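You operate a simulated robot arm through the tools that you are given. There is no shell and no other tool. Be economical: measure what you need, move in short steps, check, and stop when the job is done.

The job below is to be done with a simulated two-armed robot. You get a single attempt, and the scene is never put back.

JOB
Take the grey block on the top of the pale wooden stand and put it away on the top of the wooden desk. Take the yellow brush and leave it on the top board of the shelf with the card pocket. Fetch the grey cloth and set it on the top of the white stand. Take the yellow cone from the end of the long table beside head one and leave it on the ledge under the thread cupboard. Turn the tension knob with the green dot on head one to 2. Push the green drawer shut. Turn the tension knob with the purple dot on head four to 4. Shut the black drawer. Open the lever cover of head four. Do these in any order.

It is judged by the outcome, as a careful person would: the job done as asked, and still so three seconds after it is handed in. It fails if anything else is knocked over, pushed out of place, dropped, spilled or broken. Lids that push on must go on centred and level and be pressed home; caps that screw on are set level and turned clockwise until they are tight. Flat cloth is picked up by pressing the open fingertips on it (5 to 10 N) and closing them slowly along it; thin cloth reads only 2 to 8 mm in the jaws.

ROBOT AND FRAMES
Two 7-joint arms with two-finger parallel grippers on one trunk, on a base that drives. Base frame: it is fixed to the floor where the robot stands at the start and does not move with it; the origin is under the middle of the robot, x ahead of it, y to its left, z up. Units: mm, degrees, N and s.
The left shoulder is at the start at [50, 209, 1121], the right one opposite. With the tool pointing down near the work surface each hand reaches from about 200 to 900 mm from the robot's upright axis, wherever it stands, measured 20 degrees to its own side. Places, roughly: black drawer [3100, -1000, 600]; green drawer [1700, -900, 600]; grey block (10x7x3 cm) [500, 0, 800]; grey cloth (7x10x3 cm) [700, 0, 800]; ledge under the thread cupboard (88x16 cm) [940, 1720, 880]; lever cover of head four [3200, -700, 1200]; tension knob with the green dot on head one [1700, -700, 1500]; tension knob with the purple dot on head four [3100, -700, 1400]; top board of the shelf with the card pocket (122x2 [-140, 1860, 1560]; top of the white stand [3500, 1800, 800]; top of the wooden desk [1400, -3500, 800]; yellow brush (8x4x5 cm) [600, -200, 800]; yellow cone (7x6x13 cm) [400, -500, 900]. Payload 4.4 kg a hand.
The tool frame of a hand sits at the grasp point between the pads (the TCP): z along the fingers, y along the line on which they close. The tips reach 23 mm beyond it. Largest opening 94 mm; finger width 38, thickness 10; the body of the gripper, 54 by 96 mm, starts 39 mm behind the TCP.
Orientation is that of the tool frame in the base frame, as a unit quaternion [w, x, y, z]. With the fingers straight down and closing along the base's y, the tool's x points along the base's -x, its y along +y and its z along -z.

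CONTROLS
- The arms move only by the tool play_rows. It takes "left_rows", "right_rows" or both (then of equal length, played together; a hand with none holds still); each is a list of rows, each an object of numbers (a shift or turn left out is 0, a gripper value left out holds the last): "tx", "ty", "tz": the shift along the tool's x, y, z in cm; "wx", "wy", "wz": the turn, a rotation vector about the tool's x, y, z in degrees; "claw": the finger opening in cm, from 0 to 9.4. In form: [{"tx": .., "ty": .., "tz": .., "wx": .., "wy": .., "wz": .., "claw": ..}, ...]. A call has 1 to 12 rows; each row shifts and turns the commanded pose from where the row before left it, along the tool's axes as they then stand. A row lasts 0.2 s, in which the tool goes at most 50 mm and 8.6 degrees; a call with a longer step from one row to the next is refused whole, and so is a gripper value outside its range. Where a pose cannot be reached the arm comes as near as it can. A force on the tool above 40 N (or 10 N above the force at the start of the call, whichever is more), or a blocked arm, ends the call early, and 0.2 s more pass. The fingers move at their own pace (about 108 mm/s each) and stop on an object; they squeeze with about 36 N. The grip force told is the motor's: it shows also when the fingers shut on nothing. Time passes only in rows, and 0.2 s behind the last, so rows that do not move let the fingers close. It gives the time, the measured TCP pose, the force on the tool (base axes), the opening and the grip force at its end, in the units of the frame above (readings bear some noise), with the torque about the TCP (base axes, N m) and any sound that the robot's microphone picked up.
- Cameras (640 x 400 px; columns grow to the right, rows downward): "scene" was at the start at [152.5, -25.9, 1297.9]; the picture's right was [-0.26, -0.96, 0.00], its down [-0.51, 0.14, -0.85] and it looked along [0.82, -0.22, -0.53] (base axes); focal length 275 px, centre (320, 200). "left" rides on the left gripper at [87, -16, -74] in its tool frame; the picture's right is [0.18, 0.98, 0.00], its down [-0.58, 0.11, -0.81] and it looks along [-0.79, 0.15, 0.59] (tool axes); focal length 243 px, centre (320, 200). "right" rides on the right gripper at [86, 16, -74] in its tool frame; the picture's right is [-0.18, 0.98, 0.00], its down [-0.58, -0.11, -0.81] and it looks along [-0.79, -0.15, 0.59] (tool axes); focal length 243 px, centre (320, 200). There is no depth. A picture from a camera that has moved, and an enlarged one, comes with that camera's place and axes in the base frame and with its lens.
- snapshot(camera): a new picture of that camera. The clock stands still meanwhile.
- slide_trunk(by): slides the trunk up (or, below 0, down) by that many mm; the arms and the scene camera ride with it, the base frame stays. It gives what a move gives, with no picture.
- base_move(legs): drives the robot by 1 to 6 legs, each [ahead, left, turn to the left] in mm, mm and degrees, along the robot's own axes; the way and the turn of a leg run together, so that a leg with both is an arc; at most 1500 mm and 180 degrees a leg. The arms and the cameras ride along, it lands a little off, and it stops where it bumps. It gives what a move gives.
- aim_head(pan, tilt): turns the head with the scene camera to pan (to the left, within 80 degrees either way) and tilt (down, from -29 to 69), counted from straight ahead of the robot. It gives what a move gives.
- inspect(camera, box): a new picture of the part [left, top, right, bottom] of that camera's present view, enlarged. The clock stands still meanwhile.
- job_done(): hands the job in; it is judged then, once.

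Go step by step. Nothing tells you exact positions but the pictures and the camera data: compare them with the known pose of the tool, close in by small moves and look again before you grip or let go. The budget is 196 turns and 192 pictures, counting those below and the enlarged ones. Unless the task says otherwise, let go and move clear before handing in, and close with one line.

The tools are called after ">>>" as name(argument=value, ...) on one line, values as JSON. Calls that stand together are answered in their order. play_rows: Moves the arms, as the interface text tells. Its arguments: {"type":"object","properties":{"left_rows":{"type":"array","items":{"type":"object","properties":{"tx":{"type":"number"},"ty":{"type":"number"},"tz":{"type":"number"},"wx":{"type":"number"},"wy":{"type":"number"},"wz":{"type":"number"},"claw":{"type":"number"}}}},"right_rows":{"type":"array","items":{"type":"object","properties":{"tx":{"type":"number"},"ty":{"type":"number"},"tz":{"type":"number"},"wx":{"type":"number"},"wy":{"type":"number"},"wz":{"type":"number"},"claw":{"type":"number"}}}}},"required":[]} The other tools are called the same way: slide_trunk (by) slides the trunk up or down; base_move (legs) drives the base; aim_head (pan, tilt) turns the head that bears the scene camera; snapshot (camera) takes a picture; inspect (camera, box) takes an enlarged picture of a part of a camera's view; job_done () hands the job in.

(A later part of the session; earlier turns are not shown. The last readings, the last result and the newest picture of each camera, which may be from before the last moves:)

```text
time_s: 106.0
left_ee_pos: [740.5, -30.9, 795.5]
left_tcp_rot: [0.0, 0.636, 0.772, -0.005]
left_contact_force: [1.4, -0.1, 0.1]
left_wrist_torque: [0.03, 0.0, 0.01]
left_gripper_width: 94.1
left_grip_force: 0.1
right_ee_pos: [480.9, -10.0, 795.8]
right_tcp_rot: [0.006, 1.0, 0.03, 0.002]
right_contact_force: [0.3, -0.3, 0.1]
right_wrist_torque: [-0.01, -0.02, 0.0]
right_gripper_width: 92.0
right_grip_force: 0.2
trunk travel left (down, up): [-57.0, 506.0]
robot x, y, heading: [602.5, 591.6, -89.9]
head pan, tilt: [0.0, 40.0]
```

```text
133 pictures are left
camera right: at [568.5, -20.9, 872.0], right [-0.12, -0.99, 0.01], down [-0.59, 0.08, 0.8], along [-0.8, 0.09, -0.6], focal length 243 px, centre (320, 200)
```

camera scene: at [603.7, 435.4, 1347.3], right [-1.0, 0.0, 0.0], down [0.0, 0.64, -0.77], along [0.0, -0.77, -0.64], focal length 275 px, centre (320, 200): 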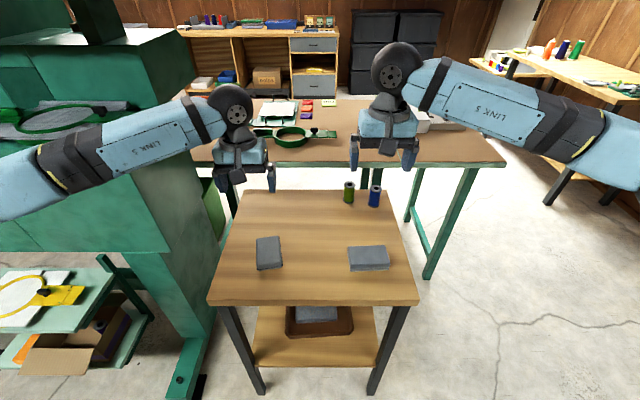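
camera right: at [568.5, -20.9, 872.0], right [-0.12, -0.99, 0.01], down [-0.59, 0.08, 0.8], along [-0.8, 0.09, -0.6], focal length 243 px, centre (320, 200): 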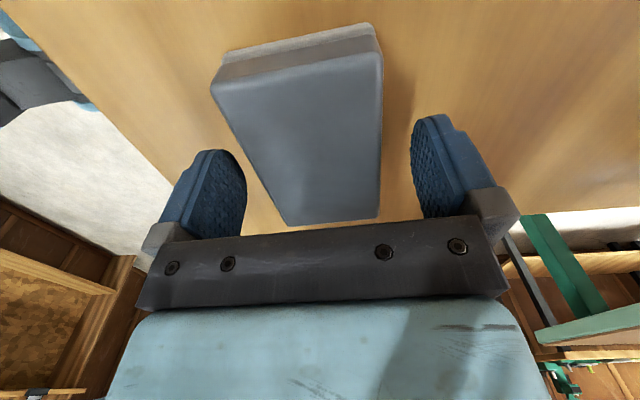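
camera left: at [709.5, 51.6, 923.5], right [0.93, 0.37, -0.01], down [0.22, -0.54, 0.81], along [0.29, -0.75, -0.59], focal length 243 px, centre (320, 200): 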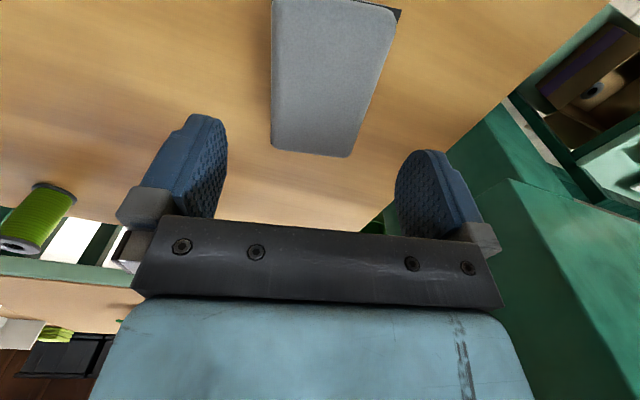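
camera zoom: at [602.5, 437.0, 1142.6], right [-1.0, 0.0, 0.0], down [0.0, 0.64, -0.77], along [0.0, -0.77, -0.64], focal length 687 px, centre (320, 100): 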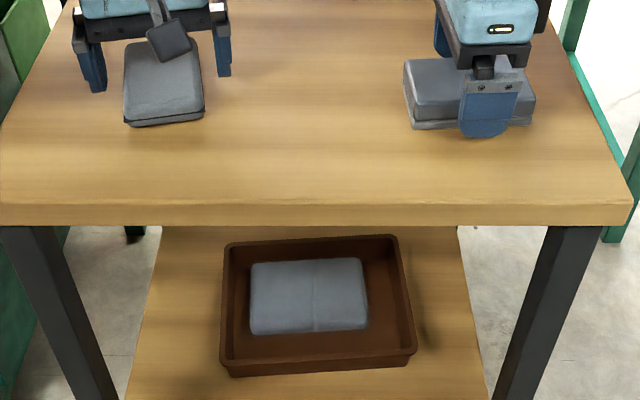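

Before gripping I check which grey thing really is the cloth, since there's another grey piece in the tray below.

>>> inspect(camera="scene", box=[230, 165, 300, 215])

>>> inspect(camera="scene", box=[280, 250, 370, 310])

>>> inspect(camera="left", box=[200, 0, 440, 240])

```text
8.00 times, centred on (265, 190) of scene
camera zoom: at [602.5, 437.0, 1142.6], right [-1.0, 0.0, 0.0], down [0.0, 0.64, -0.77], along [0.0, -0.77, -0.64], focal length 2198 px, centre (760, 280)
```

zoom: 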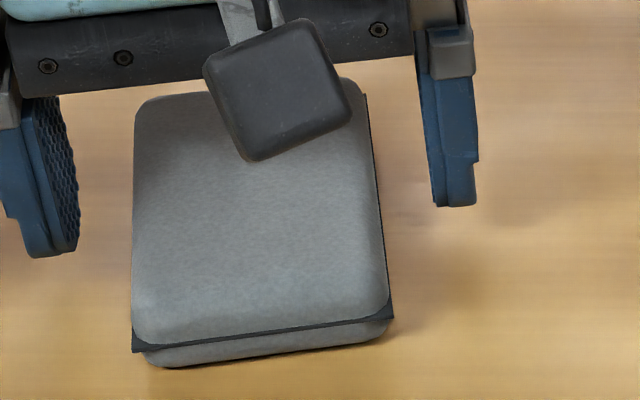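

```text
6.67 times, centred on (325, 280) of scene
camera zoom: at [602.5, 437.0, 1142.6], right [-1.0, 0.0, 0.0], down [0.0, 0.64, -0.77], along [0.0, -0.77, -0.64], focal length 1832 px, centre (287, -333)
```

zoom: 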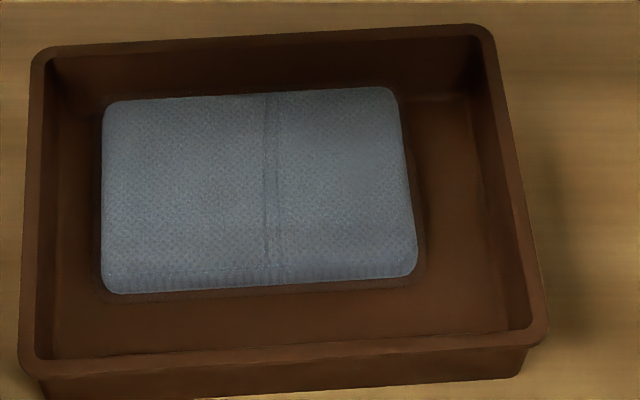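

```text
1.67 times, centred on (320, 120) of left
camera zoom: at [709.5, 51.7, 868.5], right [0.93, 0.37, -0.01], down [0.22, -0.54, 0.81], along [0.29, -0.75, -0.59], focal length 404 px, centre (320, 333)
```

zoom: 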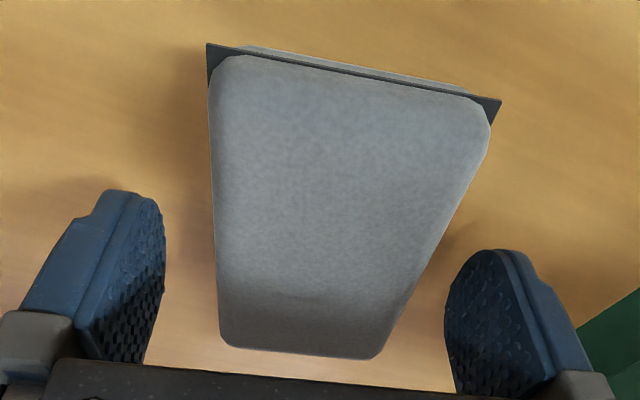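

The left item is the folded cloth on the stand top, matching the given place. I lower a bit more and close both hands.

>>> slide_trunk(by=-17)

>>> play_rows(left_rows=[{"claw": 8.4}, {"claw": 7.8}, {"claw": 7.2}, {"claw": 6.6}, {"claw": 6}, {"claw": 5.5}, {}], right_rows=[{"claw": 8.4}, {"claw": 7.8}, {"claw": 7.2}, {"claw": 6.6}, {"claw": 6}, {"claw": 5.5}, {}])

>>> snapshot(camera="scene")

>>> snapshot(camera="left")

```text
time_s: 106.7
left_ee_pos: [739.7, -30.4, 784.0]
left_tcp_rot: [0.002, 0.637, 0.771, -0.008]
left_contact_force: [1.9, -14.9, 29.3]
left_wrist_torque: [0.48, -1.42, -0.83]
left_gripper_width: 93.8
left_grip_force: 0.0
right_ee_pos: [480.2, -9.5, 782.9]
right_tcp_rot: [0.011, 0.999, 0.03, 0.003]
right_contact_force: [-0.9, -3.4, 27.4]
right_wrist_torque: [1.3, 0.63, 0.2]
right_gripper_width: 90.5
right_grip_force: 0.1
trunk travel left (down, up): [-40.0, 523.0]
robot x, y, heading: [605.9, 588.1, -89.8]
head pan, tilt: [0.0, 40.0]
```

```text
time_s: 107.1
left_ee_pos: [742.4, -30.5, 784.4]
left_tcp_rot: [0.004, 0.635, 0.772, -0.008]
left_contact_force: [3.2, 2.0, 14.1]
left_wrist_torque: [0.42, -0.64, 0.0]
left_gripper_width: 79.7
left_grip_force: 2.0
right_ee_pos: [480.9, -7.5, 782.6]
right_tcp_rot: [0.007, 1.0, 0.03, 0.002]
right_contact_force: [-3.5, 10.5, 19.2]
right_wrist_torque: [1.16, 0.53, -0.02]
right_gripper_width: 82.4
right_grip_force: 4.9
trunk travel left (down, up): [-40.0, 523.0]
robot x, y, heading: [603.8, 592.4, -89.9]
head pan, tilt: [0.0, 40.0]
stopped in row 2 (left hand): the force on the tool passed its limit at 48 N (the readings are from after the stop); the commanded pose is now the measured one
```

```text
129 pictures are left
camera scene: at [602.6, 440.5, 1125.7], right [-1.0, 0.0, 0.0], down [0.0, 0.64, -0.77], along [0.0, -0.77, -0.64], focal length 275 px, centre (320, 200)
```

scene: 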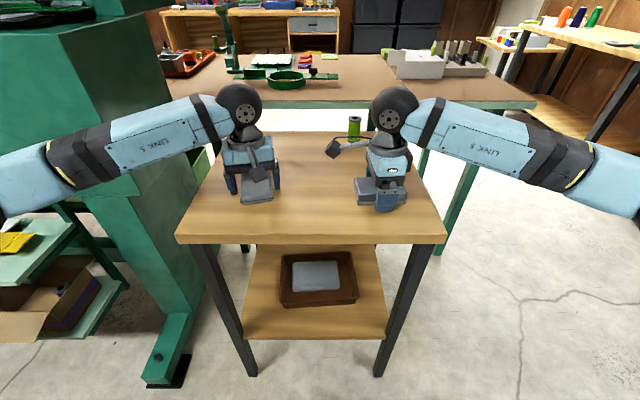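

```text
128 pictures are left
camera left: at [711.4, 52.3, 856.4], right [0.93, 0.37, -0.01], down [0.22, -0.53, 0.82], along [0.3, -0.76, -0.58], focal length 243 px, centre (320, 200)
```

left: 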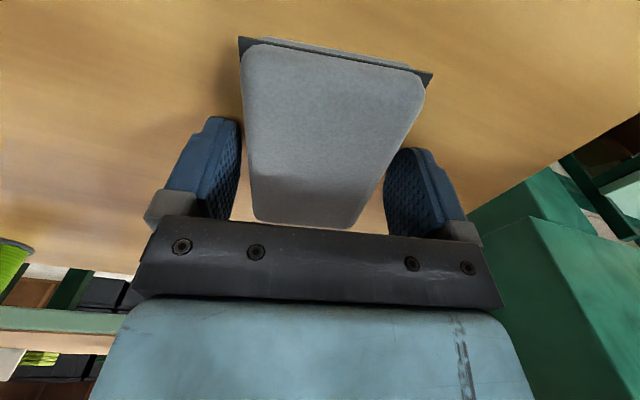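

The fingertips touched the stand top, so I raise 6 mm and then close.

>>> slide_trunk(by=6)

>>> play_rows(left_rows=[{"claw": 7.6}, {"claw": 7.2}, {"claw": 6.8}, {"claw": 6.4}, {"claw": 6}, {"claw": 5.5}, {}, {}], right_rows=[{"claw": 7.8}, {"claw": 7.2}, {"claw": 6.8}, {"claw": 6.4}, {"claw": 6}, {"claw": 5.5}, {}, {}])

>>> snapshot(camera="left")

>>> snapshot(camera="right")

```text
time_s: 107.7
left_ee_pos: [742.1, -33.7, 785.1]
left_tcp_rot: [0.003, 0.635, 0.772, -0.005]
left_contact_force: [1.0, 0.8, 0.2]
left_wrist_torque: [-0.02, 0.01, 0.01]
left_gripper_width: 78.3
left_grip_force: 0.0
right_ee_pos: [480.9, -11.2, 784.5]
right_tcp_rot: [0.006, 1.0, 0.029, 0.001]
right_contact_force: [0.5, 0.2, -1.3]
right_wrist_torque: [-0.01, 0.01, 0.02]
right_gripper_width: 78.1
right_grip_force: 0.0
trunk travel left (down, up): [-46.0, 517.0]
robot x, y, heading: [602.5, 592.8, -90.0]
head pan, tilt: [0.0, 40.0]
```

```text
time_s: 109.5
left_ee_pos: [742.6, -32.4, 785.5]
left_tcp_rot: [0.003, 0.635, 0.772, -0.005]
left_contact_force: [1.0, -0.3, 0.6]
left_wrist_torque: [0.0, 0.0, 0.01]
left_gripper_width: 64.4
left_grip_force: 35.5
right_ee_pos: [480.5, -11.8, 786.0]
right_tcp_rot: [0.005, 1.0, 0.03, 0.002]
right_contact_force: [0.1, 0.5, -0.3]
right_wrist_torque: [0.02, 0.01, -0.03]
right_gripper_width: 61.4
right_grip_force: 36.2
trunk travel left (down, up): [-46.0, 517.0]
robot x, y, heading: [600.6, 591.5, -90.1]
head pan, tilt: [0.0, 40.0]
```

```text
127 pictures are left
camera left: at [711.4, 49.8, 858.8], right [0.93, 0.37, -0.01], down [0.22, -0.54, 0.81], along [0.3, -0.76, -0.58], focal length 243 px, centre (320, 200)
```

left: 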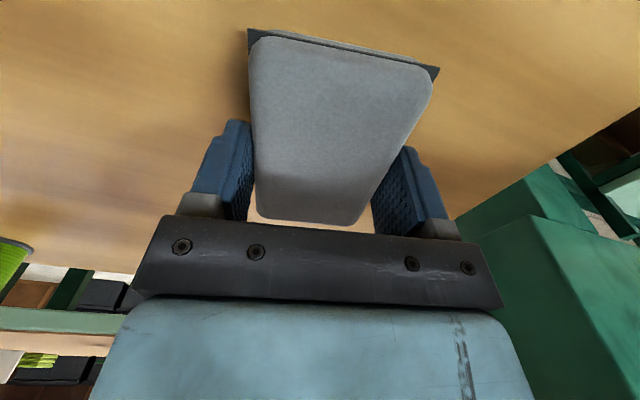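

```text
126 pictures are left
camera right: at [568.3, -20.8, 861.9], right [-0.12, -0.99, 0.01], down [-0.59, 0.08, 0.8], along [-0.8, 0.09, -0.6], focal length 243 px, centre (320, 200)
```

right: 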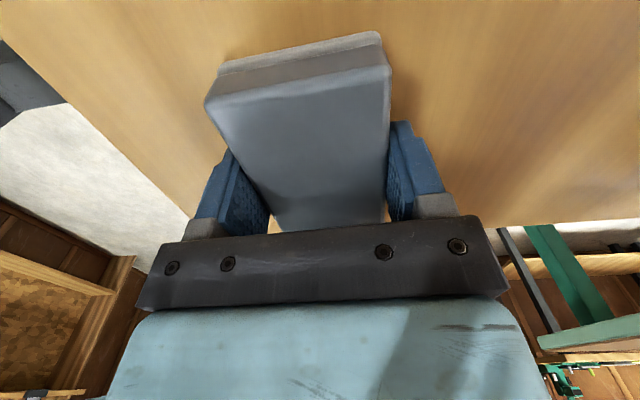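

Both are gripped. I lift them and look ahead.

>>> slide_trunk(by=250)

>>> snapshot(camera="scene")

```text
time_s: 112.0
left_ee_pos: [743.1, -32.8, 1034.5]
left_tcp_rot: [0.003, 0.636, 0.772, -0.005]
left_contact_force: [-1.8, -0.3, 0.2]
left_wrist_torque: [-0.04, 0.02, 0.0]
left_gripper_width: 64.2
left_grip_force: 35.8
right_ee_pos: [479.6, -10.9, 1034.6]
right_tcp_rot: [0.005, 1.0, 0.031, 0.002]
right_contact_force: [0.4, -0.2, -1.1]
right_wrist_torque: [0.01, -0.02, 0.01]
right_gripper_width: 61.6
right_grip_force: 35.8
trunk travel left (down, up): [-296.0, 267.0]
robot x, y, heading: [605.3, 590.3, -90.1]
head pan, tilt: [0.0, 40.0]
```

```text
125 pictures are left
camera scene: at [602.7, 436.2, 1381.4], right [-1.0, 0.0, 0.0], down [0.0, 0.64, -0.77], along [0.0, -0.77, -0.64], focal length 275 px, centre (320, 200)
```

scene: 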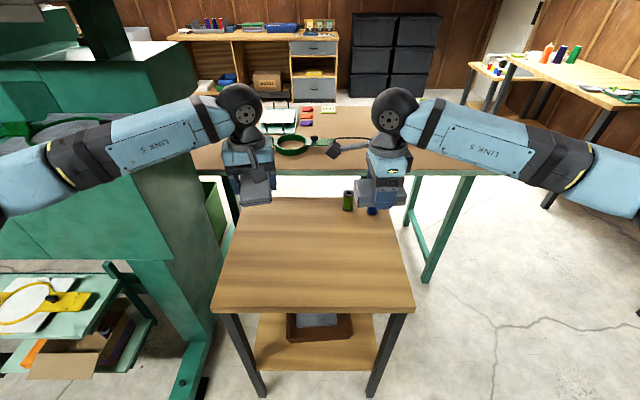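

Both are held. I back off, turn to face down the left aisle, and look toward the white stand.

>>> base_move(legs=[[-330, 0, 0], [0, 0, 90]])

>>> aim_head(pan=5, tilt=15)

>>> snapshot(camera="scene")

```text
time_s: 118.0
left_ee_pos: [1231.0, 1040.9, 1034.0]
left_tcp_rot: [0.006, -0.088, 0.996, -0.003]
left_contact_force: [-0.6, -0.4, -0.2]
left_wrist_torque: [-0.01, 0.03, 0.01]
left_gripper_width: 64.1
left_grip_force: 35.9
right_ee_pos: [1204.1, 778.4, 1035.6]
right_tcp_rot: [0.002, 0.691, 0.723, 0.004]
right_contact_force: [0.0, 0.9, -0.6]
right_wrist_torque: [0.02, -0.01, -0.04]
right_gripper_width: 61.5
right_grip_force: 35.2
trunk travel left (down, up): [-296.0, 267.0]
robot x, y, heading: [603.1, 910.5, -1.1]
head pan, tilt: [0.0, 40.0]
```

```text
time_s: 118.9
left_ee_pos: [1230.5, 1040.5, 1035.5]
left_tcp_rot: [0.006, -0.088, 0.996, -0.003]
left_contact_force: [0.3, 0.2, -0.4]
left_wrist_torque: [0.02, -0.02, -0.02]
left_gripper_width: 64.1
left_grip_force: 35.9
right_ee_pos: [1203.7, 777.8, 1035.3]
right_tcp_rot: [0.002, 0.692, 0.722, 0.005]
right_contact_force: [1.0, 0.5, -0.3]
right_wrist_torque: [0.02, 0.07, 0.0]
right_gripper_width: 61.5
right_grip_force: 36.0
trunk travel left (down, up): [-296.0, 267.0]
robot x, y, heading: [603.0, 912.9, -1.4]
head pan, tilt: [5.0, 15.0]
```

```text
124 pictures are left
camera scene: at [763.9, 915.5, 1420.9], right [0.07, -1.0, 0.0], down [-0.26, -0.02, -0.97], along [0.96, 0.07, -0.26], focal length 275 px, centre (320, 200)
```

scene: 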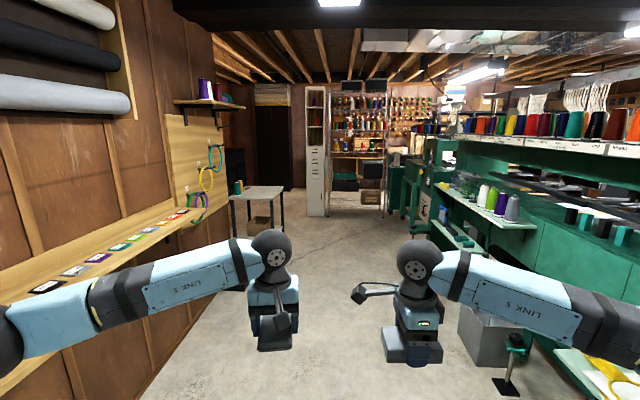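

The white stand is at about x 3050–3500 and y 1600–1850. I drive down the aisle toward it.

>>> base_move(legs=[[0, 0, 1.4], [1400, 0, 0]])

>>> aim_head(pan=25, tilt=20)

>>> snapshot(camera="scene")

```text
time_s: 126.2
left_ee_pos: [2620.1, 1025.6, 1036.5]
left_tcp_rot: [0.005, -0.085, 0.996, -0.002]
left_contact_force: [0.5, 0.2, 0.2]
left_wrist_torque: [-0.01, -0.03, -0.04]
left_gripper_width: 64.0
left_grip_force: 35.7
right_ee_pos: [2592.0, 765.0, 1035.7]
right_tcp_rot: [0.003, 0.693, 0.72, 0.005]
right_contact_force: [0.5, 0.6, -0.6]
right_wrist_torque: [0.01, -0.01, 0.0]
right_gripper_width: 61.3
right_grip_force: 36.0
trunk travel left (down, up): [-296.0, 267.0]
robot x, y, heading: [1996.3, 899.4, -1.3]
head pan, tilt: [5.0, 15.0]
```

```text
time_s: 127.0
left_ee_pos: [2620.4, 1026.8, 1036.3]
left_tcp_rot: [0.005, -0.085, 0.996, -0.003]
left_contact_force: [0.9, -0.4, -0.3]
left_wrist_torque: [0.01, 0.01, -0.01]
left_gripper_width: 64.1
left_grip_force: 36.4
right_ee_pos: [2592.0, 765.1, 1036.0]
right_tcp_rot: [0.003, 0.693, 0.721, 0.004]
right_contact_force: [0.4, -0.2, -0.2]
right_wrist_torque: [0.03, 0.03, -0.04]
right_gripper_width: 61.7
right_grip_force: 36.3
trunk travel left (down, up): [-296.0, 267.0]
robot x, y, heading: [1991.7, 904.5, -1.5]
head pan, tilt: [25.0, 20.0]
```

```text
123 pictures are left
camera scene: at [2144.5, 935.6, 1412.9], right [0.4, -0.92, 0.0], down [-0.31, -0.14, -0.94], along [0.86, 0.38, -0.34], focal length 275 px, centre (320, 200)
```

scene: 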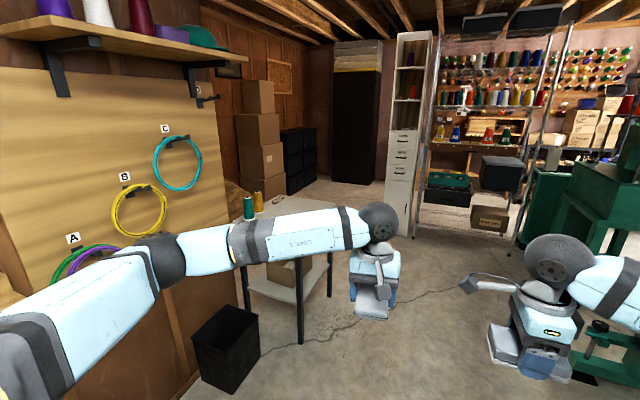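

I drive on to about x = 3300 and turn to face the stand squarely.

>>> base_move(legs=[[0, 0, 1.4], [1250, 0, 0], [0, 0, 90]])

>>> aim_head(pan=0, tilt=35)

>>> snapshot(camera="scene")

```text
time_s: 137.5
left_ee_pos: [3098.0, 1525.0, 1034.5]
left_tcp_rot: [-0.005, 0.773, -0.635, -0.002]
left_contact_force: [-0.1, -0.1, 0.1]
left_wrist_torque: [-0.04, 0.02, 0.0]
left_gripper_width: 64.1
left_grip_force: 35.6
right_ee_pos: [3360.4, 1504.0, 1037.0]
right_tcp_rot: [-0.002, -0.033, 0.999, 0.006]
right_contact_force: [0.1, 0.0, -0.6]
right_wrist_torque: [0.03, 0.01, -0.02]
right_gripper_width: 61.5
right_grip_force: 36.2
trunk travel left (down, up): [-296.0, 267.0]
robot x, y, heading: [3238.1, 900.1, 90.2]
head pan, tilt: [25.0, 20.0]
```

```text
time_s: 138.4
left_ee_pos: [3097.8, 1525.9, 1034.5]
left_tcp_rot: [-0.006, 0.773, -0.634, -0.003]
left_contact_force: [0.0, 0.0, -1.5]
left_wrist_torque: [0.0, 0.03, 0.01]
left_gripper_width: 64.2
left_grip_force: 36.0
right_ee_pos: [3360.7, 1502.5, 1036.0]
right_tcp_rot: [-0.002, -0.032, 0.999, 0.005]
right_contact_force: [0.8, 0.5, -0.7]
right_wrist_torque: [0.01, 0.0, 0.01]
right_gripper_width: 61.7
right_grip_force: 36.3
trunk travel left (down, up): [-296.0, 267.0]
robot x, y, heading: [3241.7, 899.3, 90.4]
head pan, tilt: [0.0, 35.0]
```

```text
122 pictures are left
camera scene: at [3236.6, 1054.8, 1389.1], right [1.0, 0.0, 0.0], down [0.0, -0.57, -0.82], along [0.0, 0.82, -0.57], focal length 275 px, centre (320, 200)
```

scene: 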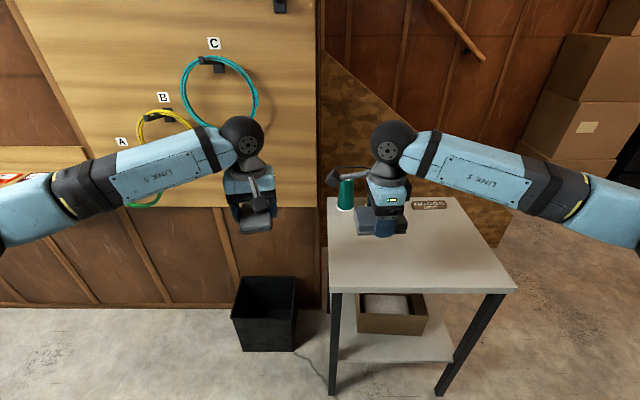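

The stand top spans x 3262–3740 and y 1500–1900, with its front half clear. I shift over so the left hand is above (3500, 1640).

>>> base_move(legs=[[0, -400, 0], [115, 0, 0]])

>>> aim_head(pan=15, tilt=45)

>>> snapshot(camera="scene")

```text
time_s: 143.3
left_ee_pos: [3504.7, 1640.7, 1034.9]
left_tcp_rot: [-0.006, 0.772, -0.636, -0.002]
left_contact_force: [0.8, 0.4, -0.9]
left_wrist_torque: [0.04, 0.01, 0.01]
left_gripper_width: 64.1
left_grip_force: 35.8
right_ee_pos: [3766.9, 1619.3, 1036.0]
right_tcp_rot: [-0.002, -0.031, 1.0, 0.005]
right_contact_force: [-0.6, -0.1, -0.2]
right_wrist_torque: [0.0, -0.01, 0.01]
right_gripper_width: 61.7
right_grip_force: 35.7
trunk travel left (down, up): [-296.0, 267.0]
robot x, y, heading: [3643.2, 1019.2, 90.0]
head pan, tilt: [0.0, 35.0]
```

```text
time_s: 144.1
left_ee_pos: [3504.3, 1639.9, 1036.4]
left_tcp_rot: [-0.006, 0.772, -0.635, -0.002]
left_contact_force: [0.7, -0.3, -0.1]
left_wrist_torque: [-0.01, 0.02, 0.03]
left_gripper_width: 63.9
left_grip_force: 35.8
right_ee_pos: [3767.6, 1619.1, 1036.8]
right_tcp_rot: [-0.001, -0.032, 0.999, 0.005]
right_contact_force: [-0.5, -0.3, -1.5]
right_wrist_torque: [0.01, 0.01, -0.04]
right_gripper_width: 61.6
right_grip_force: 36.3
trunk travel left (down, up): [-296.0, 267.0]
robot x, y, heading: [3641.4, 1018.2, 90.1]
head pan, tilt: [15.0, 45.0]
```

```text
121 pictures are left
camera scene: at [3621.9, 1160.1, 1374.3], right [0.97, 0.26, 0.0], down [0.18, -0.68, -0.71], along [-0.18, 0.68, -0.71], focal length 275 px, centre (320, 200)
```

scene: 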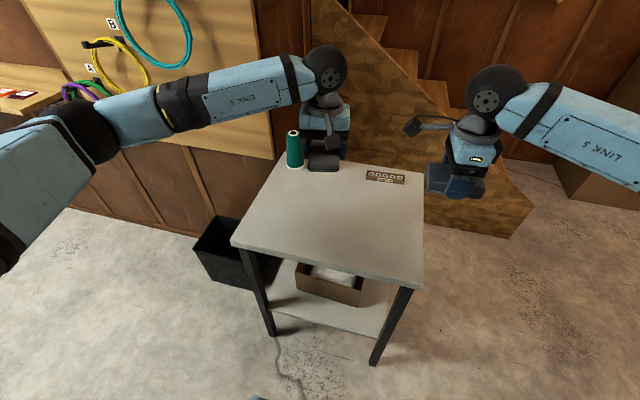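

The spot is clear. I raise the right hand out of the way and lower the cloth with the trunk.

>>> play_rows(right_rows=[{"tz": -4}, {"tz": -4}, {"tz": -4}, {}])

>>> slide_trunk(by=-175)

>>> inspect(camera="scene", box=[220, 80, 460, 260])

```text
time_s: 145.1
left_ee_pos: [3503.7, 1641.5, 1034.7]
left_tcp_rot: [-0.005, 0.772, -0.635, -0.003]
left_contact_force: [0.3, 0.9, -0.5]
left_wrist_torque: [0.02, 0.0, -0.02]
left_gripper_width: 64.2
left_grip_force: 35.9
right_ee_pos: [3767.3, 1617.1, 1157.5]
right_tcp_rot: [-0.002, -0.03, 1.0, 0.004]
right_contact_force: [-0.4, -0.8, -1.0]
right_wrist_torque: [-0.01, 0.02, 0.0]
right_gripper_width: 61.5
right_grip_force: 36.0
trunk travel left (down, up): [-296.0, 267.0]
robot x, y, heading: [3644.8, 1018.2, 90.2]
head pan, tilt: [15.0, 45.0]
```

```text
time_s: 147.0
left_ee_pos: [3505.2, 1640.8, 860.6]
left_tcp_rot: [-0.006, 0.772, -0.635, -0.002]
left_contact_force: [-0.8, -0.4, -0.1]
left_wrist_torque: [0.0, 0.01, 0.0]
left_gripper_width: 64.0
left_grip_force: 36.3
right_ee_pos: [3767.9, 1615.2, 982.5]
right_tcp_rot: [-0.002, -0.031, 0.999, 0.005]
right_contact_force: [-0.6, 0.5, -0.4]
right_wrist_torque: [0.02, 0.01, 0.01]
right_gripper_width: 61.4
right_grip_force: 36.2
trunk travel left (down, up): [-121.0, 442.0]
robot x, y, heading: [3646.1, 1018.7, 90.2]
head pan, tilt: [15.0, 45.0]
```

```text
2.22 times, centred on (340, 170) of scene
camera zoom: at [3621.9, 1160.1, 1199.3], right [0.97, 0.26, 0.0], down [0.18, -0.68, -0.71], along [-0.18, 0.68, -0.71], focal length 611 px, centre (276, 267)
```

zoom: 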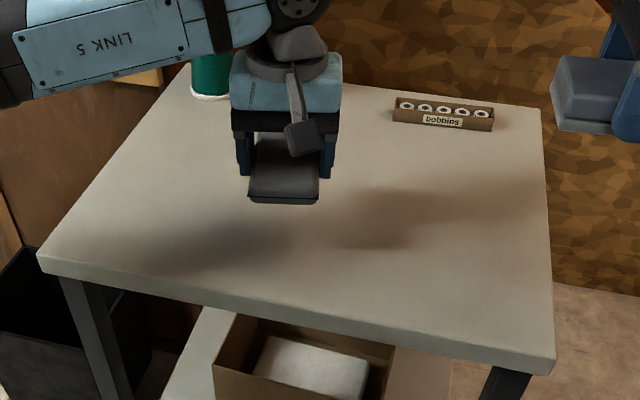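

>>> play_rows(left_rows=[{"tz": 0.8}, {"tz": 0.8}, {"tz": 0.4}, {"tz": 0.3}, {"tz": 0.3}, {"tz": 0.3}, {"tz": 0.3}, {"tz": 0.3}, {"tz": 0.3}, {"tz": 0.3}])

>>> inspect(camera="scene", box=[220, 80, 460, 260])

```text
time_s: 149.2
left_ee_pos: [3506.3, 1641.5, 819.9]
left_tcp_rot: [-0.006, 0.772, -0.636, -0.002]
left_contact_force: [-0.9, -0.5, -1.5]
left_wrist_torque: [-0.01, 0.05, 0.02]
left_gripper_width: 64.1
left_grip_force: 36.2
right_ee_pos: [3769.1, 1615.4, 982.6]
right_tcp_rot: [-0.002, -0.03, 1.0, 0.005]
right_contact_force: [-0.3, 0.8, -0.4]
right_wrist_torque: [0.01, 0.03, -0.01]
right_gripper_width: 61.4
right_grip_force: 35.7
trunk travel left (down, up): [-121.0, 442.0]
robot x, y, heading: [3642.5, 1019.2, 90.1]
head pan, tilt: [15.0, 45.0]
```

```text
2.22 times, centred on (340, 170) of scene
camera zoom: at [3621.8, 1160.4, 1199.2], right [0.97, 0.26, 0.0], down [0.18, -0.68, -0.71], along [-0.18, 0.68, -0.71], focal length 611 px, centre (276, 267)
```

zoom: 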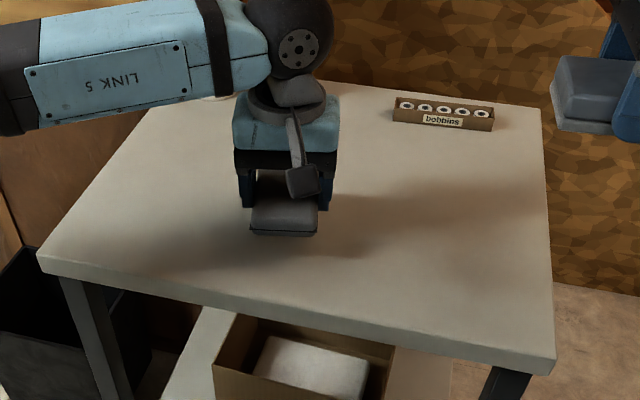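

>>> play_rows(left_rows=[{"tz": 0.3}, {"tz": 0.3}, {"tz": 0.3}, {"tz": 0.3}, {"tz": 0.3}, {"tz": 0.3}, {"tz": 0.3}, {"tz": 0.3}, {"tz": 0.3}, {"tz": 0.3}])

>>> inspect(camera="scene", box=[220, 80, 460, 260])

```text
time_s: 151.4
left_ee_pos: [3505.9, 1640.6, 789.5]
left_tcp_rot: [-0.005, 0.772, -0.635, -0.002]
left_contact_force: [-1.0, -0.1, -1.1]
left_wrist_torque: [0.01, -0.03, -0.03]
left_gripper_width: 64.0
left_grip_force: 35.8
right_ee_pos: [3768.1, 1615.9, 982.2]
right_tcp_rot: [-0.003, -0.03, 1.0, 0.005]
right_contact_force: [-0.9, 0.4, -0.1]
right_wrist_torque: [0.01, 0.0, 0.02]
right_gripper_width: 61.7
right_grip_force: 36.2
trunk travel left (down, up): [-121.0, 442.0]
robot x, y, heading: [3643.5, 1014.9, 90.2]
head pan, tilt: [15.0, 45.0]
```

```text
2.22 times, centred on (340, 170) of scene
camera zoom: at [3621.8, 1160.4, 1199.2], right [0.97, 0.26, 0.0], down [0.18, -0.68, -0.71], along [-0.18, 0.68, -0.71], focal length 611 px, centre (276, 267)
```

zoom: 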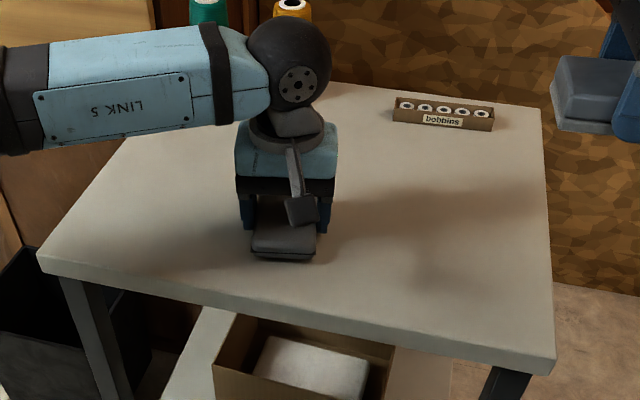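

>>> play_rows(left_rows=[{"tz": 0.3}, {"tz": 0.3}, {"tz": 0.3}, {"tz": 0.3}, {"tz": 0.3}, {"tz": 0.3}, {"tz": 0.3}, {"tz": 0.3}, {"tz": 0.3}, {"tz": 0.3}])

>>> inspect(camera="scene", box=[220, 80, 460, 260])

```text
time_s: 152.5
left_ee_pos: [3505.5, 1643.6, 785.0]
left_tcp_rot: [-0.012, 0.772, -0.636, -0.004]
left_contact_force: [0.2, -4.5, 20.3]
left_wrist_torque: [-0.51, 0.45, -0.06]
left_gripper_width: 64.0
left_grip_force: 35.7
right_ee_pos: [3769.5, 1615.0, 982.8]
right_tcp_rot: [-0.002, -0.03, 1.0, 0.005]
right_contact_force: [-0.9, 0.1, -0.6]
right_wrist_torque: [0.0, 0.0, 0.02]
right_gripper_width: 61.7
right_grip_force: 35.7
trunk travel left (down, up): [-121.0, 442.0]
robot x, y, heading: [3643.4, 1014.8, 90.3]
head pan, tilt: [15.0, 45.0]
stopped in row 5 (left hand): the force on the tool passed its limit at 43 N (the readings are from after the stop); the commanded pose is now the measured one
```

```text
2.22 times, centred on (340, 170) of scene
camera zoom: at [3622.1, 1158.4, 1199.4], right [0.97, 0.26, 0.0], down [0.18, -0.68, -0.71], along [-0.18, 0.68, -0.71], focal length 611 px, centre (276, 267)
```

zoom: 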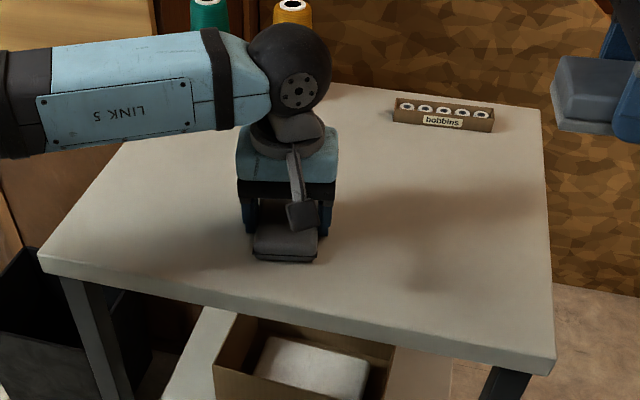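

The cloth is down on the stand. I open with a small lift and rise clear.

>>> play_rows(left_rows=[{"tz": -0.2}, {"claw": 7}, {"claw": 7.6, "tz": -0.2}, {"claw": 8.5}, {"claw": 9.3}, {}, {"tz": -1}, {"tz": -3}, {"tz": -4}, {"tz": -4}, {"tz": -4}])

>>> slide_trunk(by=120)

>>> snapshot(camera="scene")

```text
time_s: 154.9
left_ee_pos: [3503.7, 1641.5, 946.8]
left_tcp_rot: [-0.009, 0.772, -0.636, -0.003]
left_contact_force: [0.5, 0.6, -0.4]
left_wrist_torque: [0.0, 0.0, -0.01]
left_gripper_width: 93.2
left_grip_force: 0.0
right_ee_pos: [3767.9, 1616.5, 982.2]
right_tcp_rot: [-0.002, -0.03, 1.0, 0.005]
right_contact_force: [0.6, -1.2, -0.4]
right_wrist_torque: [0.0, -0.01, 0.0]
right_gripper_width: 61.3
right_grip_force: 35.3
trunk travel left (down, up): [-121.0, 442.0]
robot x, y, heading: [3646.9, 1016.3, 90.1]
head pan, tilt: [15.0, 45.0]
```

```text
time_s: 156.4
left_ee_pos: [3502.5, 1642.3, 1066.3]
left_tcp_rot: [-0.009, 0.772, -0.635, -0.002]
left_contact_force: [-0.5, 0.4, -0.4]
left_wrist_torque: [0.04, 0.01, 0.03]
left_gripper_width: 92.8
left_grip_force: 0.0
right_ee_pos: [3769.2, 1616.2, 1102.8]
right_tcp_rot: [-0.002, -0.031, 1.0, 0.005]
right_contact_force: [0.3, -0.4, -0.9]
right_wrist_torque: [0.02, 0.01, -0.02]
right_gripper_width: 61.4
right_grip_force: 36.0
trunk travel left (down, up): [-241.0, 322.0]
robot x, y, heading: [3645.1, 1017.5, 90.2]
head pan, tilt: [15.0, 45.0]
```

```text
116 pictures are left
camera scene: at [3621.8, 1160.6, 1319.1], right [0.97, 0.26, 0.0], down [0.18, -0.68, -0.71], along [-0.18, 0.68, -0.71], focal length 275 px, centre (320, 200)
```

scene: 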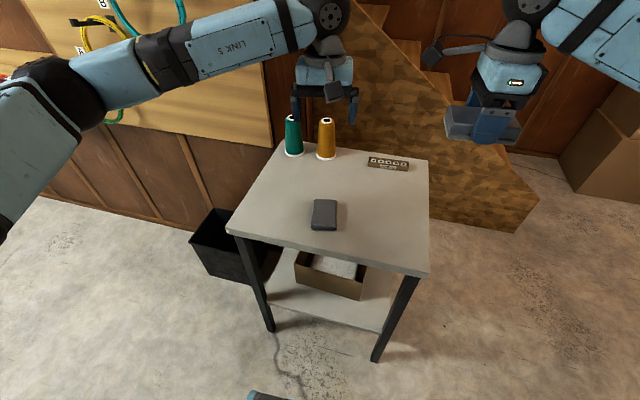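

The cloth is set. I back away and turn to look for a way around the far end of the machine.

>>> base_move(legs=[[-250, 0, 0], [0, 0, -90]])

>>> aim_head(pan=-45, tilt=20)

>>> snapshot(camera="scene")

>>> aim_head(pan=0, tilt=20)

>>> snapshot(camera="scene")

```text
time_s: 162.1
left_ee_pos: [4270.4, 910.4, 1065.9]
left_tcp_rot: [0.009, -0.097, 0.995, -0.004]
left_contact_force: [0.5, 0.5, -0.2]
left_wrist_torque: [0.05, -0.02, 0.05]
left_gripper_width: 93.0
left_grip_force: 0.1
right_ee_pos: [4244.7, 645.9, 1102.7]
right_tcp_rot: [0.002, 0.685, 0.729, 0.005]
right_contact_force: [-1.0, 0.5, -0.4]
right_wrist_torque: [0.01, 0.0, -0.02]
right_gripper_width: 61.7
right_grip_force: 35.9
trunk travel left (down, up): [-241.0, 322.0]
robot x, y, heading: [3644.3, 773.9, 0.3]
head pan, tilt: [15.0, 45.0]
```

```text
time_s: 163.4
left_ee_pos: [4268.7, 911.6, 1065.5]
left_tcp_rot: [0.01, -0.097, 0.995, -0.004]
left_contact_force: [0.1, 0.8, -0.5]
left_wrist_torque: [-0.01, 0.0, 0.02]
left_gripper_width: 93.0
left_grip_force: 0.1
right_ee_pos: [4245.0, 646.0, 1103.4]
right_tcp_rot: [0.002, 0.684, 0.73, 0.005]
right_contact_force: [0.5, 0.4, -1.0]
right_wrist_torque: [0.0, -0.03, -0.01]
right_gripper_width: 61.4
right_grip_force: 35.7
trunk travel left (down, up): [-241.0, 322.0]
robot x, y, heading: [3645.6, 768.9, 0.2]
head pan, tilt: [-45.0, 20.0]
```

```text
115 pictures are left
camera scene: at [3777.2, 701.2, 1357.8], right [-0.7, -0.71, 0.0], down [-0.24, 0.24, -0.94], along [0.67, -0.66, -0.34], focal length 275 px, centre (320, 200)
```

scene: 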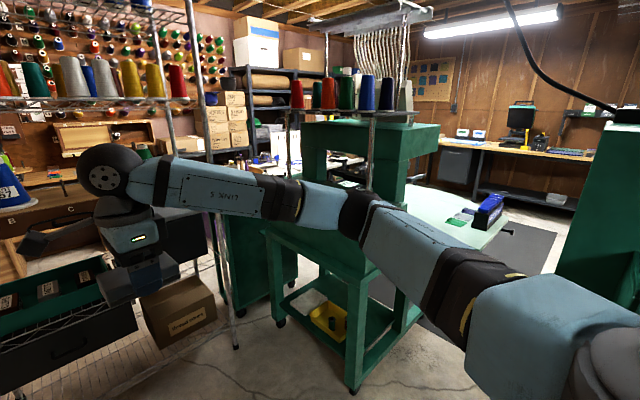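

```text
time_s: 164.5
left_ee_pos: [4268.4, 910.2, 1066.6]
left_tcp_rot: [0.009, -0.098, 0.995, -0.005]
left_contact_force: [0.5, -0.5, 0.4]
left_wrist_torque: [0.03, 0.01, 0.0]
left_gripper_width: 93.1
left_grip_force: 0.1
right_ee_pos: [4244.3, 647.0, 1101.9]
right_tcp_rot: [0.003, 0.684, 0.729, 0.006]
right_contact_force: [-0.6, -0.5, -0.4]
right_wrist_torque: [0.01, -0.01, 0.03]
right_gripper_width: 61.5
right_grip_force: 36.3
trunk travel left (down, up): [-241.0, 322.0]
robot x, y, heading: [3642.7, 766.1, 0.4]
head pan, tilt: [0.0, 20.0]
```

```text
114 pictures are left
camera scene: at [3804.2, 767.0, 1357.9], right [0.0, -1.0, 0.0], down [-0.34, 0.0, -0.94], along [0.94, 0.0, -0.34], focal length 275 px, centre (320, 200)
```

scene: 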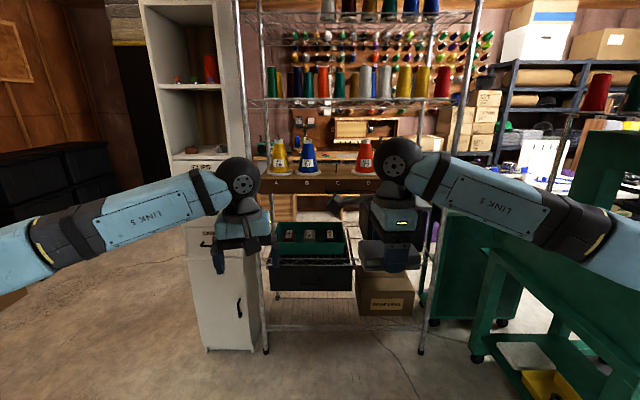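

There seems to be a gap between the big machine's end and the small machine. I strafe back, turn to face it, and look.

>>> base_move(legs=[[150, 200, 0], [0, 0, -90]])

>>> aim_head(pan=0, tilt=25)

>>> snapshot(camera="scene")

```text
time_s: 170.7
left_ee_pos: [3942.8, 346.8, 1065.8]
left_tcp_rot: [0.004, 0.631, 0.776, -0.009]
left_contact_force: [0.1, -0.3, 0.6]
left_wrist_torque: [-0.02, 0.02, -0.04]
left_gripper_width: 93.1
left_grip_force: 0.0
right_ee_pos: [3677.9, 369.2, 1102.3]
right_tcp_rot: [0.005, 0.999, 0.035, 0.002]
right_contact_force: [-1.0, 0.8, 0.0]
right_wrist_torque: [0.0, 0.01, 0.01]
right_gripper_width: 61.3
right_grip_force: 35.7
trunk travel left (down, up): [-241.0, 322.0]
robot x, y, heading: [3795.4, 971.7, -89.2]
head pan, tilt: [0.0, 20.0]
```

```text
time_s: 171.3
left_ee_pos: [3942.9, 345.6, 1065.3]
left_tcp_rot: [0.003, 0.631, 0.775, -0.01]
left_contact_force: [0.7, 0.1, 0.6]
left_wrist_torque: [0.01, 0.02, -0.01]
left_gripper_width: 93.0
left_grip_force: 0.0
right_ee_pos: [3677.8, 369.4, 1102.0]
right_tcp_rot: [0.005, 0.999, 0.036, 0.002]
right_contact_force: [-0.4, -0.4, 0.2]
right_wrist_torque: [-0.01, -0.03, 0.0]
right_gripper_width: 61.6
right_grip_force: 36.5
trunk travel left (down, up): [-241.0, 322.0]
robot x, y, heading: [3796.0, 968.0, -89.2]
head pan, tilt: [0.0, 25.0]
```

```text
113 pictures are left
camera scene: at [3795.7, 808.1, 1349.8], right [-1.0, -0.01, 0.0], down [-0.01, 0.42, -0.91], along [0.01, -0.91, -0.42], focal length 275 px, centre (320, 200)
```

scene: 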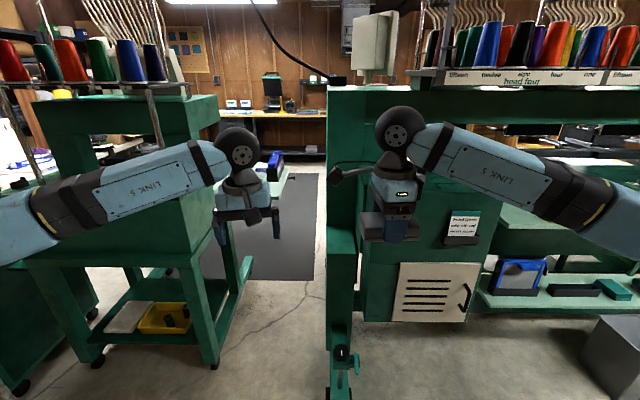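

The gap is too narrow for the base. I'll go back along the aisle and around the near end.

>>> base_move(legs=[[0, 0, -91], [1500, 80, 0], [1500, 0, 0]])

>>> aim_head(pan=20, tilt=20)

>>> snapshot(camera="scene")

```text
refused: leg 2 is longer than a leg can be; nothing moved
```

```text
time_s: 172.2
left_ee_pos: [3942.5, 346.3, 1066.3]
left_tcp_rot: [0.004, 0.631, 0.776, -0.01]
left_contact_force: [0.4, 0.8, -0.8]
left_wrist_torque: [-0.03, 0.0, 0.0]
left_gripper_width: 93.3
left_grip_force: 0.1
right_ee_pos: [3676.9, 369.5, 1103.3]
right_tcp_rot: [0.005, 0.999, 0.036, 0.002]
right_contact_force: [-1.1, 0.1, -1.1]
right_wrist_torque: [0.04, -0.02, 0.02]
right_gripper_width: 61.5
right_grip_force: 35.7
trunk travel left (down, up): [-241.0, 322.0]
robot x, y, heading: [3795.2, 969.6, -89.1]
head pan, tilt: [20.0, 20.0]
```

```text
112 pictures are left
camera scene: at [3827.4, 813.1, 1357.9], right [-0.94, -0.35, 0.0], down [-0.12, 0.32, -0.94], along [0.33, -0.88, -0.34], focal length 275 px, centre (320, 200)
```

scene: 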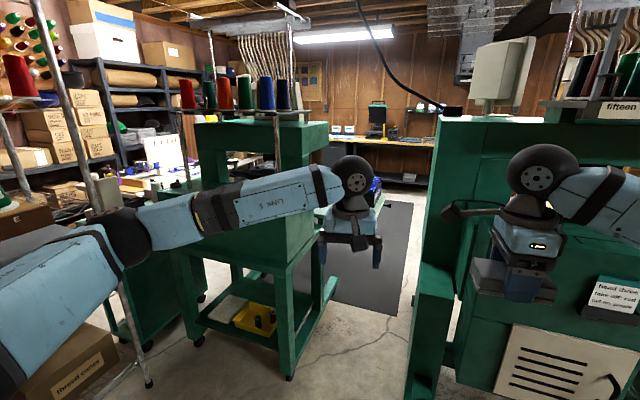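

>>> base_move(legs=[[0, 0, -91], [1400, 60, 0], [1400, 0, 0]])

>>> aim_head(pan=10, tilt=20)

>>> snapshot(camera="scene")

```text
time_s: 189.5
left_ee_pos: [393.3, 712.8, 1066.5]
left_tcp_rot: [-0.005, 0.994, 0.111, -0.009]
left_contact_force: [-0.5, -0.3, -0.3]
left_wrist_torque: [0.0, 0.01, 0.01]
left_gripper_width: 93.1
left_grip_force: 0.0
right_ee_pos: [411.0, 978.5, 1101.4]
right_tcp_rot: [0.005, 0.738, -0.675, -0.002]
right_contact_force: [-0.1, 0.0, -1.4]
right_wrist_torque: [0.02, -0.02, 0.0]
right_gripper_width: 61.6
right_grip_force: 36.2
trunk travel left (down, up): [-241.0, 322.0]
robot x, y, heading: [1012.9, 868.8, -178.2]
head pan, tilt: [20.0, 20.0]
```

```text
time_s: 190.2
left_ee_pos: [392.5, 713.8, 1066.3]
left_tcp_rot: [-0.004, 0.994, 0.111, -0.009]
left_contact_force: [-0.5, 0.2, -0.9]
left_wrist_torque: [0.05, -0.04, 0.02]
left_gripper_width: 93.1
left_grip_force: 0.1
right_ee_pos: [410.8, 978.6, 1101.1]
right_tcp_rot: [0.005, 0.739, -0.674, -0.001]
right_contact_force: [0.0, 1.0, -0.4]
right_wrist_torque: [0.0, 0.02, 0.01]
right_gripper_width: 61.7
right_grip_force: 35.9
trunk travel left (down, up): [-241.0, 322.0]
robot x, y, heading: [1010.2, 870.1, -178.3]
head pan, tilt: [10.0, 20.0]
```

```text
111 pictures are left
camera scene: at [853.6, 848.6, 1357.9], right [-0.2, 0.98, 0.0], down [0.33, 0.07, -0.94], along [-0.92, -0.19, -0.34], focal length 275 px, centre (320, 200)
```

scene: 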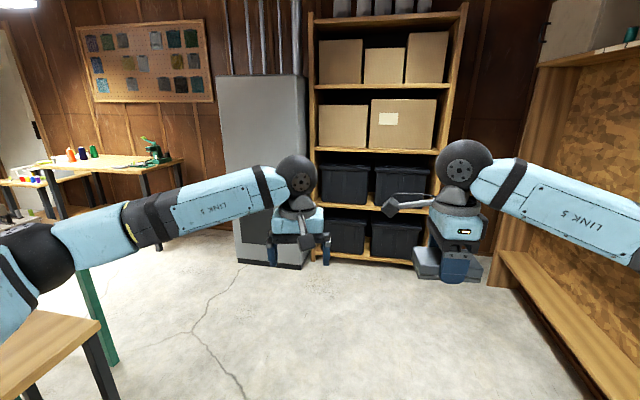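

I continue to the near end and turn to look at the passage by the table end.

>>> base_move(legs=[[1370, 0, -1.7], [0, 0, 90]])

>>> aim_head(pan=0, tilt=25)

>>> snapshot(camera="scene")

```text
time_s: 201.0
left_ee_pos: [-218.0, 230.6, 1066.4]
left_tcp_rot: [0.004, 0.633, 0.774, -0.009]
left_contact_force: [-0.1, 0.4, -0.2]
left_wrist_torque: [0.05, 0.02, 0.0]
left_gripper_width: 93.1
left_grip_force: 0.0
right_ee_pos: [-484.4, 255.6, 1103.7]
right_tcp_rot: [0.004, 0.999, 0.034, 0.002]
right_contact_force: [0.0, 0.5, -0.9]
right_wrist_torque: [0.02, 0.02, -0.02]
right_gripper_width: 61.5
right_grip_force: 35.3
trunk travel left (down, up): [-241.0, 322.0]
robot x, y, heading: [-364.2, 856.8, -89.8]
head pan, tilt: [10.0, 20.0]
```

```text
time_s: 201.7
left_ee_pos: [-218.4, 232.0, 1066.1]
left_tcp_rot: [0.004, 0.632, 0.775, -0.01]
left_contact_force: [0.5, 0.0, -0.4]
left_wrist_torque: [0.02, 0.01, 0.0]
left_gripper_width: 92.7
left_grip_force: 0.0
right_ee_pos: [-484.2, 256.5, 1102.2]
right_tcp_rot: [0.005, 0.999, 0.034, 0.003]
right_contact_force: [-1.0, 0.1, -0.4]
right_wrist_torque: [0.02, 0.01, -0.01]
right_gripper_width: 61.6
right_grip_force: 35.9
trunk travel left (down, up): [-241.0, 322.0]
robot x, y, heading: [-367.0, 854.2, -89.4]
head pan, tilt: [0.0, 25.0]
```

```text
110 pictures are left
camera scene: at [-363.4, 694.1, 1349.8], right [-1.0, -0.01, 0.0], down [0.0, 0.42, -0.91], along [0.01, -0.91, -0.42], focal length 275 px, centre (320, 200)
```

scene: 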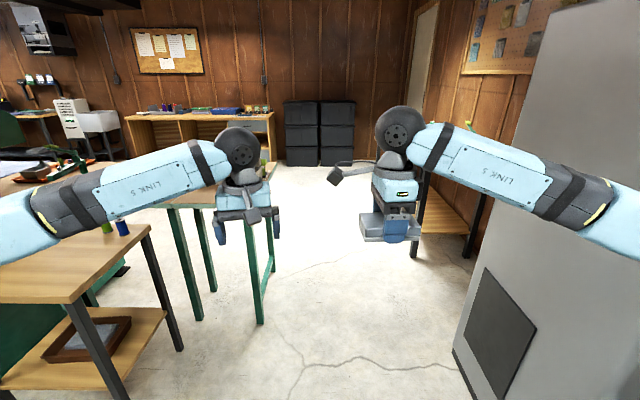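

The passage between the table end and the cabinet is about a metre wide, and I go through it in the middle.

>>> base_move(legs=[[0, -125, -0.6], [1450, 0, 0], [1350, 0, 0], [0, 0, 60]])

>>> aim_head(pan=-10, tilt=22)

>>> snapshot(camera="scene")

```text
time_s: 219.2
left_ee_pos: [124.1, -2127.4, 1066.0]
left_tcp_rot: [0.009, 0.162, 0.987, -0.006]
left_contact_force: [0.3, -1.6, 0.0]
left_wrist_torque: [-0.02, 0.0, 0.02]
left_gripper_width: 92.7
left_grip_force: 0.1
right_ee_pos: [-28.4, -2343.8, 1102.7]
right_tcp_rot: [0.004, 0.849, 0.528, 0.003]
right_contact_force: [0.6, -0.2, -1.1]
right_wrist_torque: [0.0, 0.01, 0.02]
right_gripper_width: 61.4
right_grip_force: 36.4
trunk travel left (down, up): [-241.0, 322.0]
robot x, y, heading: [-484.2, -1937.9, -29.9]
head pan, tilt: [0.0, 25.0]
```

```text
time_s: 220.0
left_ee_pos: [125.0, -2126.1, 1066.4]
left_tcp_rot: [0.007, 0.162, 0.987, -0.007]
left_contact_force: [-0.1, 0.2, -0.1]
left_wrist_torque: [0.0, -0.02, -0.02]
left_gripper_width: 93.2
left_grip_force: 0.0
right_ee_pos: [-29.4, -2343.9, 1101.3]
right_tcp_rot: [0.003, 0.849, 0.528, 0.004]
right_contact_force: [0.7, 0.6, -0.7]
right_wrist_torque: [0.05, -0.04, 0.01]
right_gripper_width: 61.3
right_grip_force: 35.8
trunk travel left (down, up): [-241.0, 322.0]
robot x, y, heading: [-488.5, -1937.3, -29.9]
head pan, tilt: [-10.0, 22.0]
```

```text
109 pictures are left
camera scene: at [-359.1, -2033.3, 1354.6], right [-0.64, -0.77, 0.0], down [-0.29, 0.24, -0.93], along [0.71, -0.59, -0.37], focal length 275 px, centre (320, 200)
```

scene: 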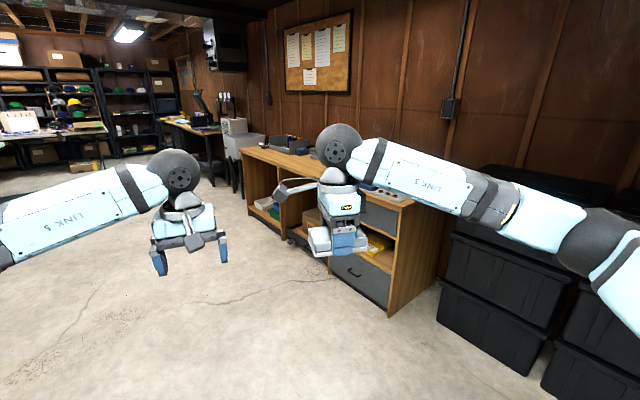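

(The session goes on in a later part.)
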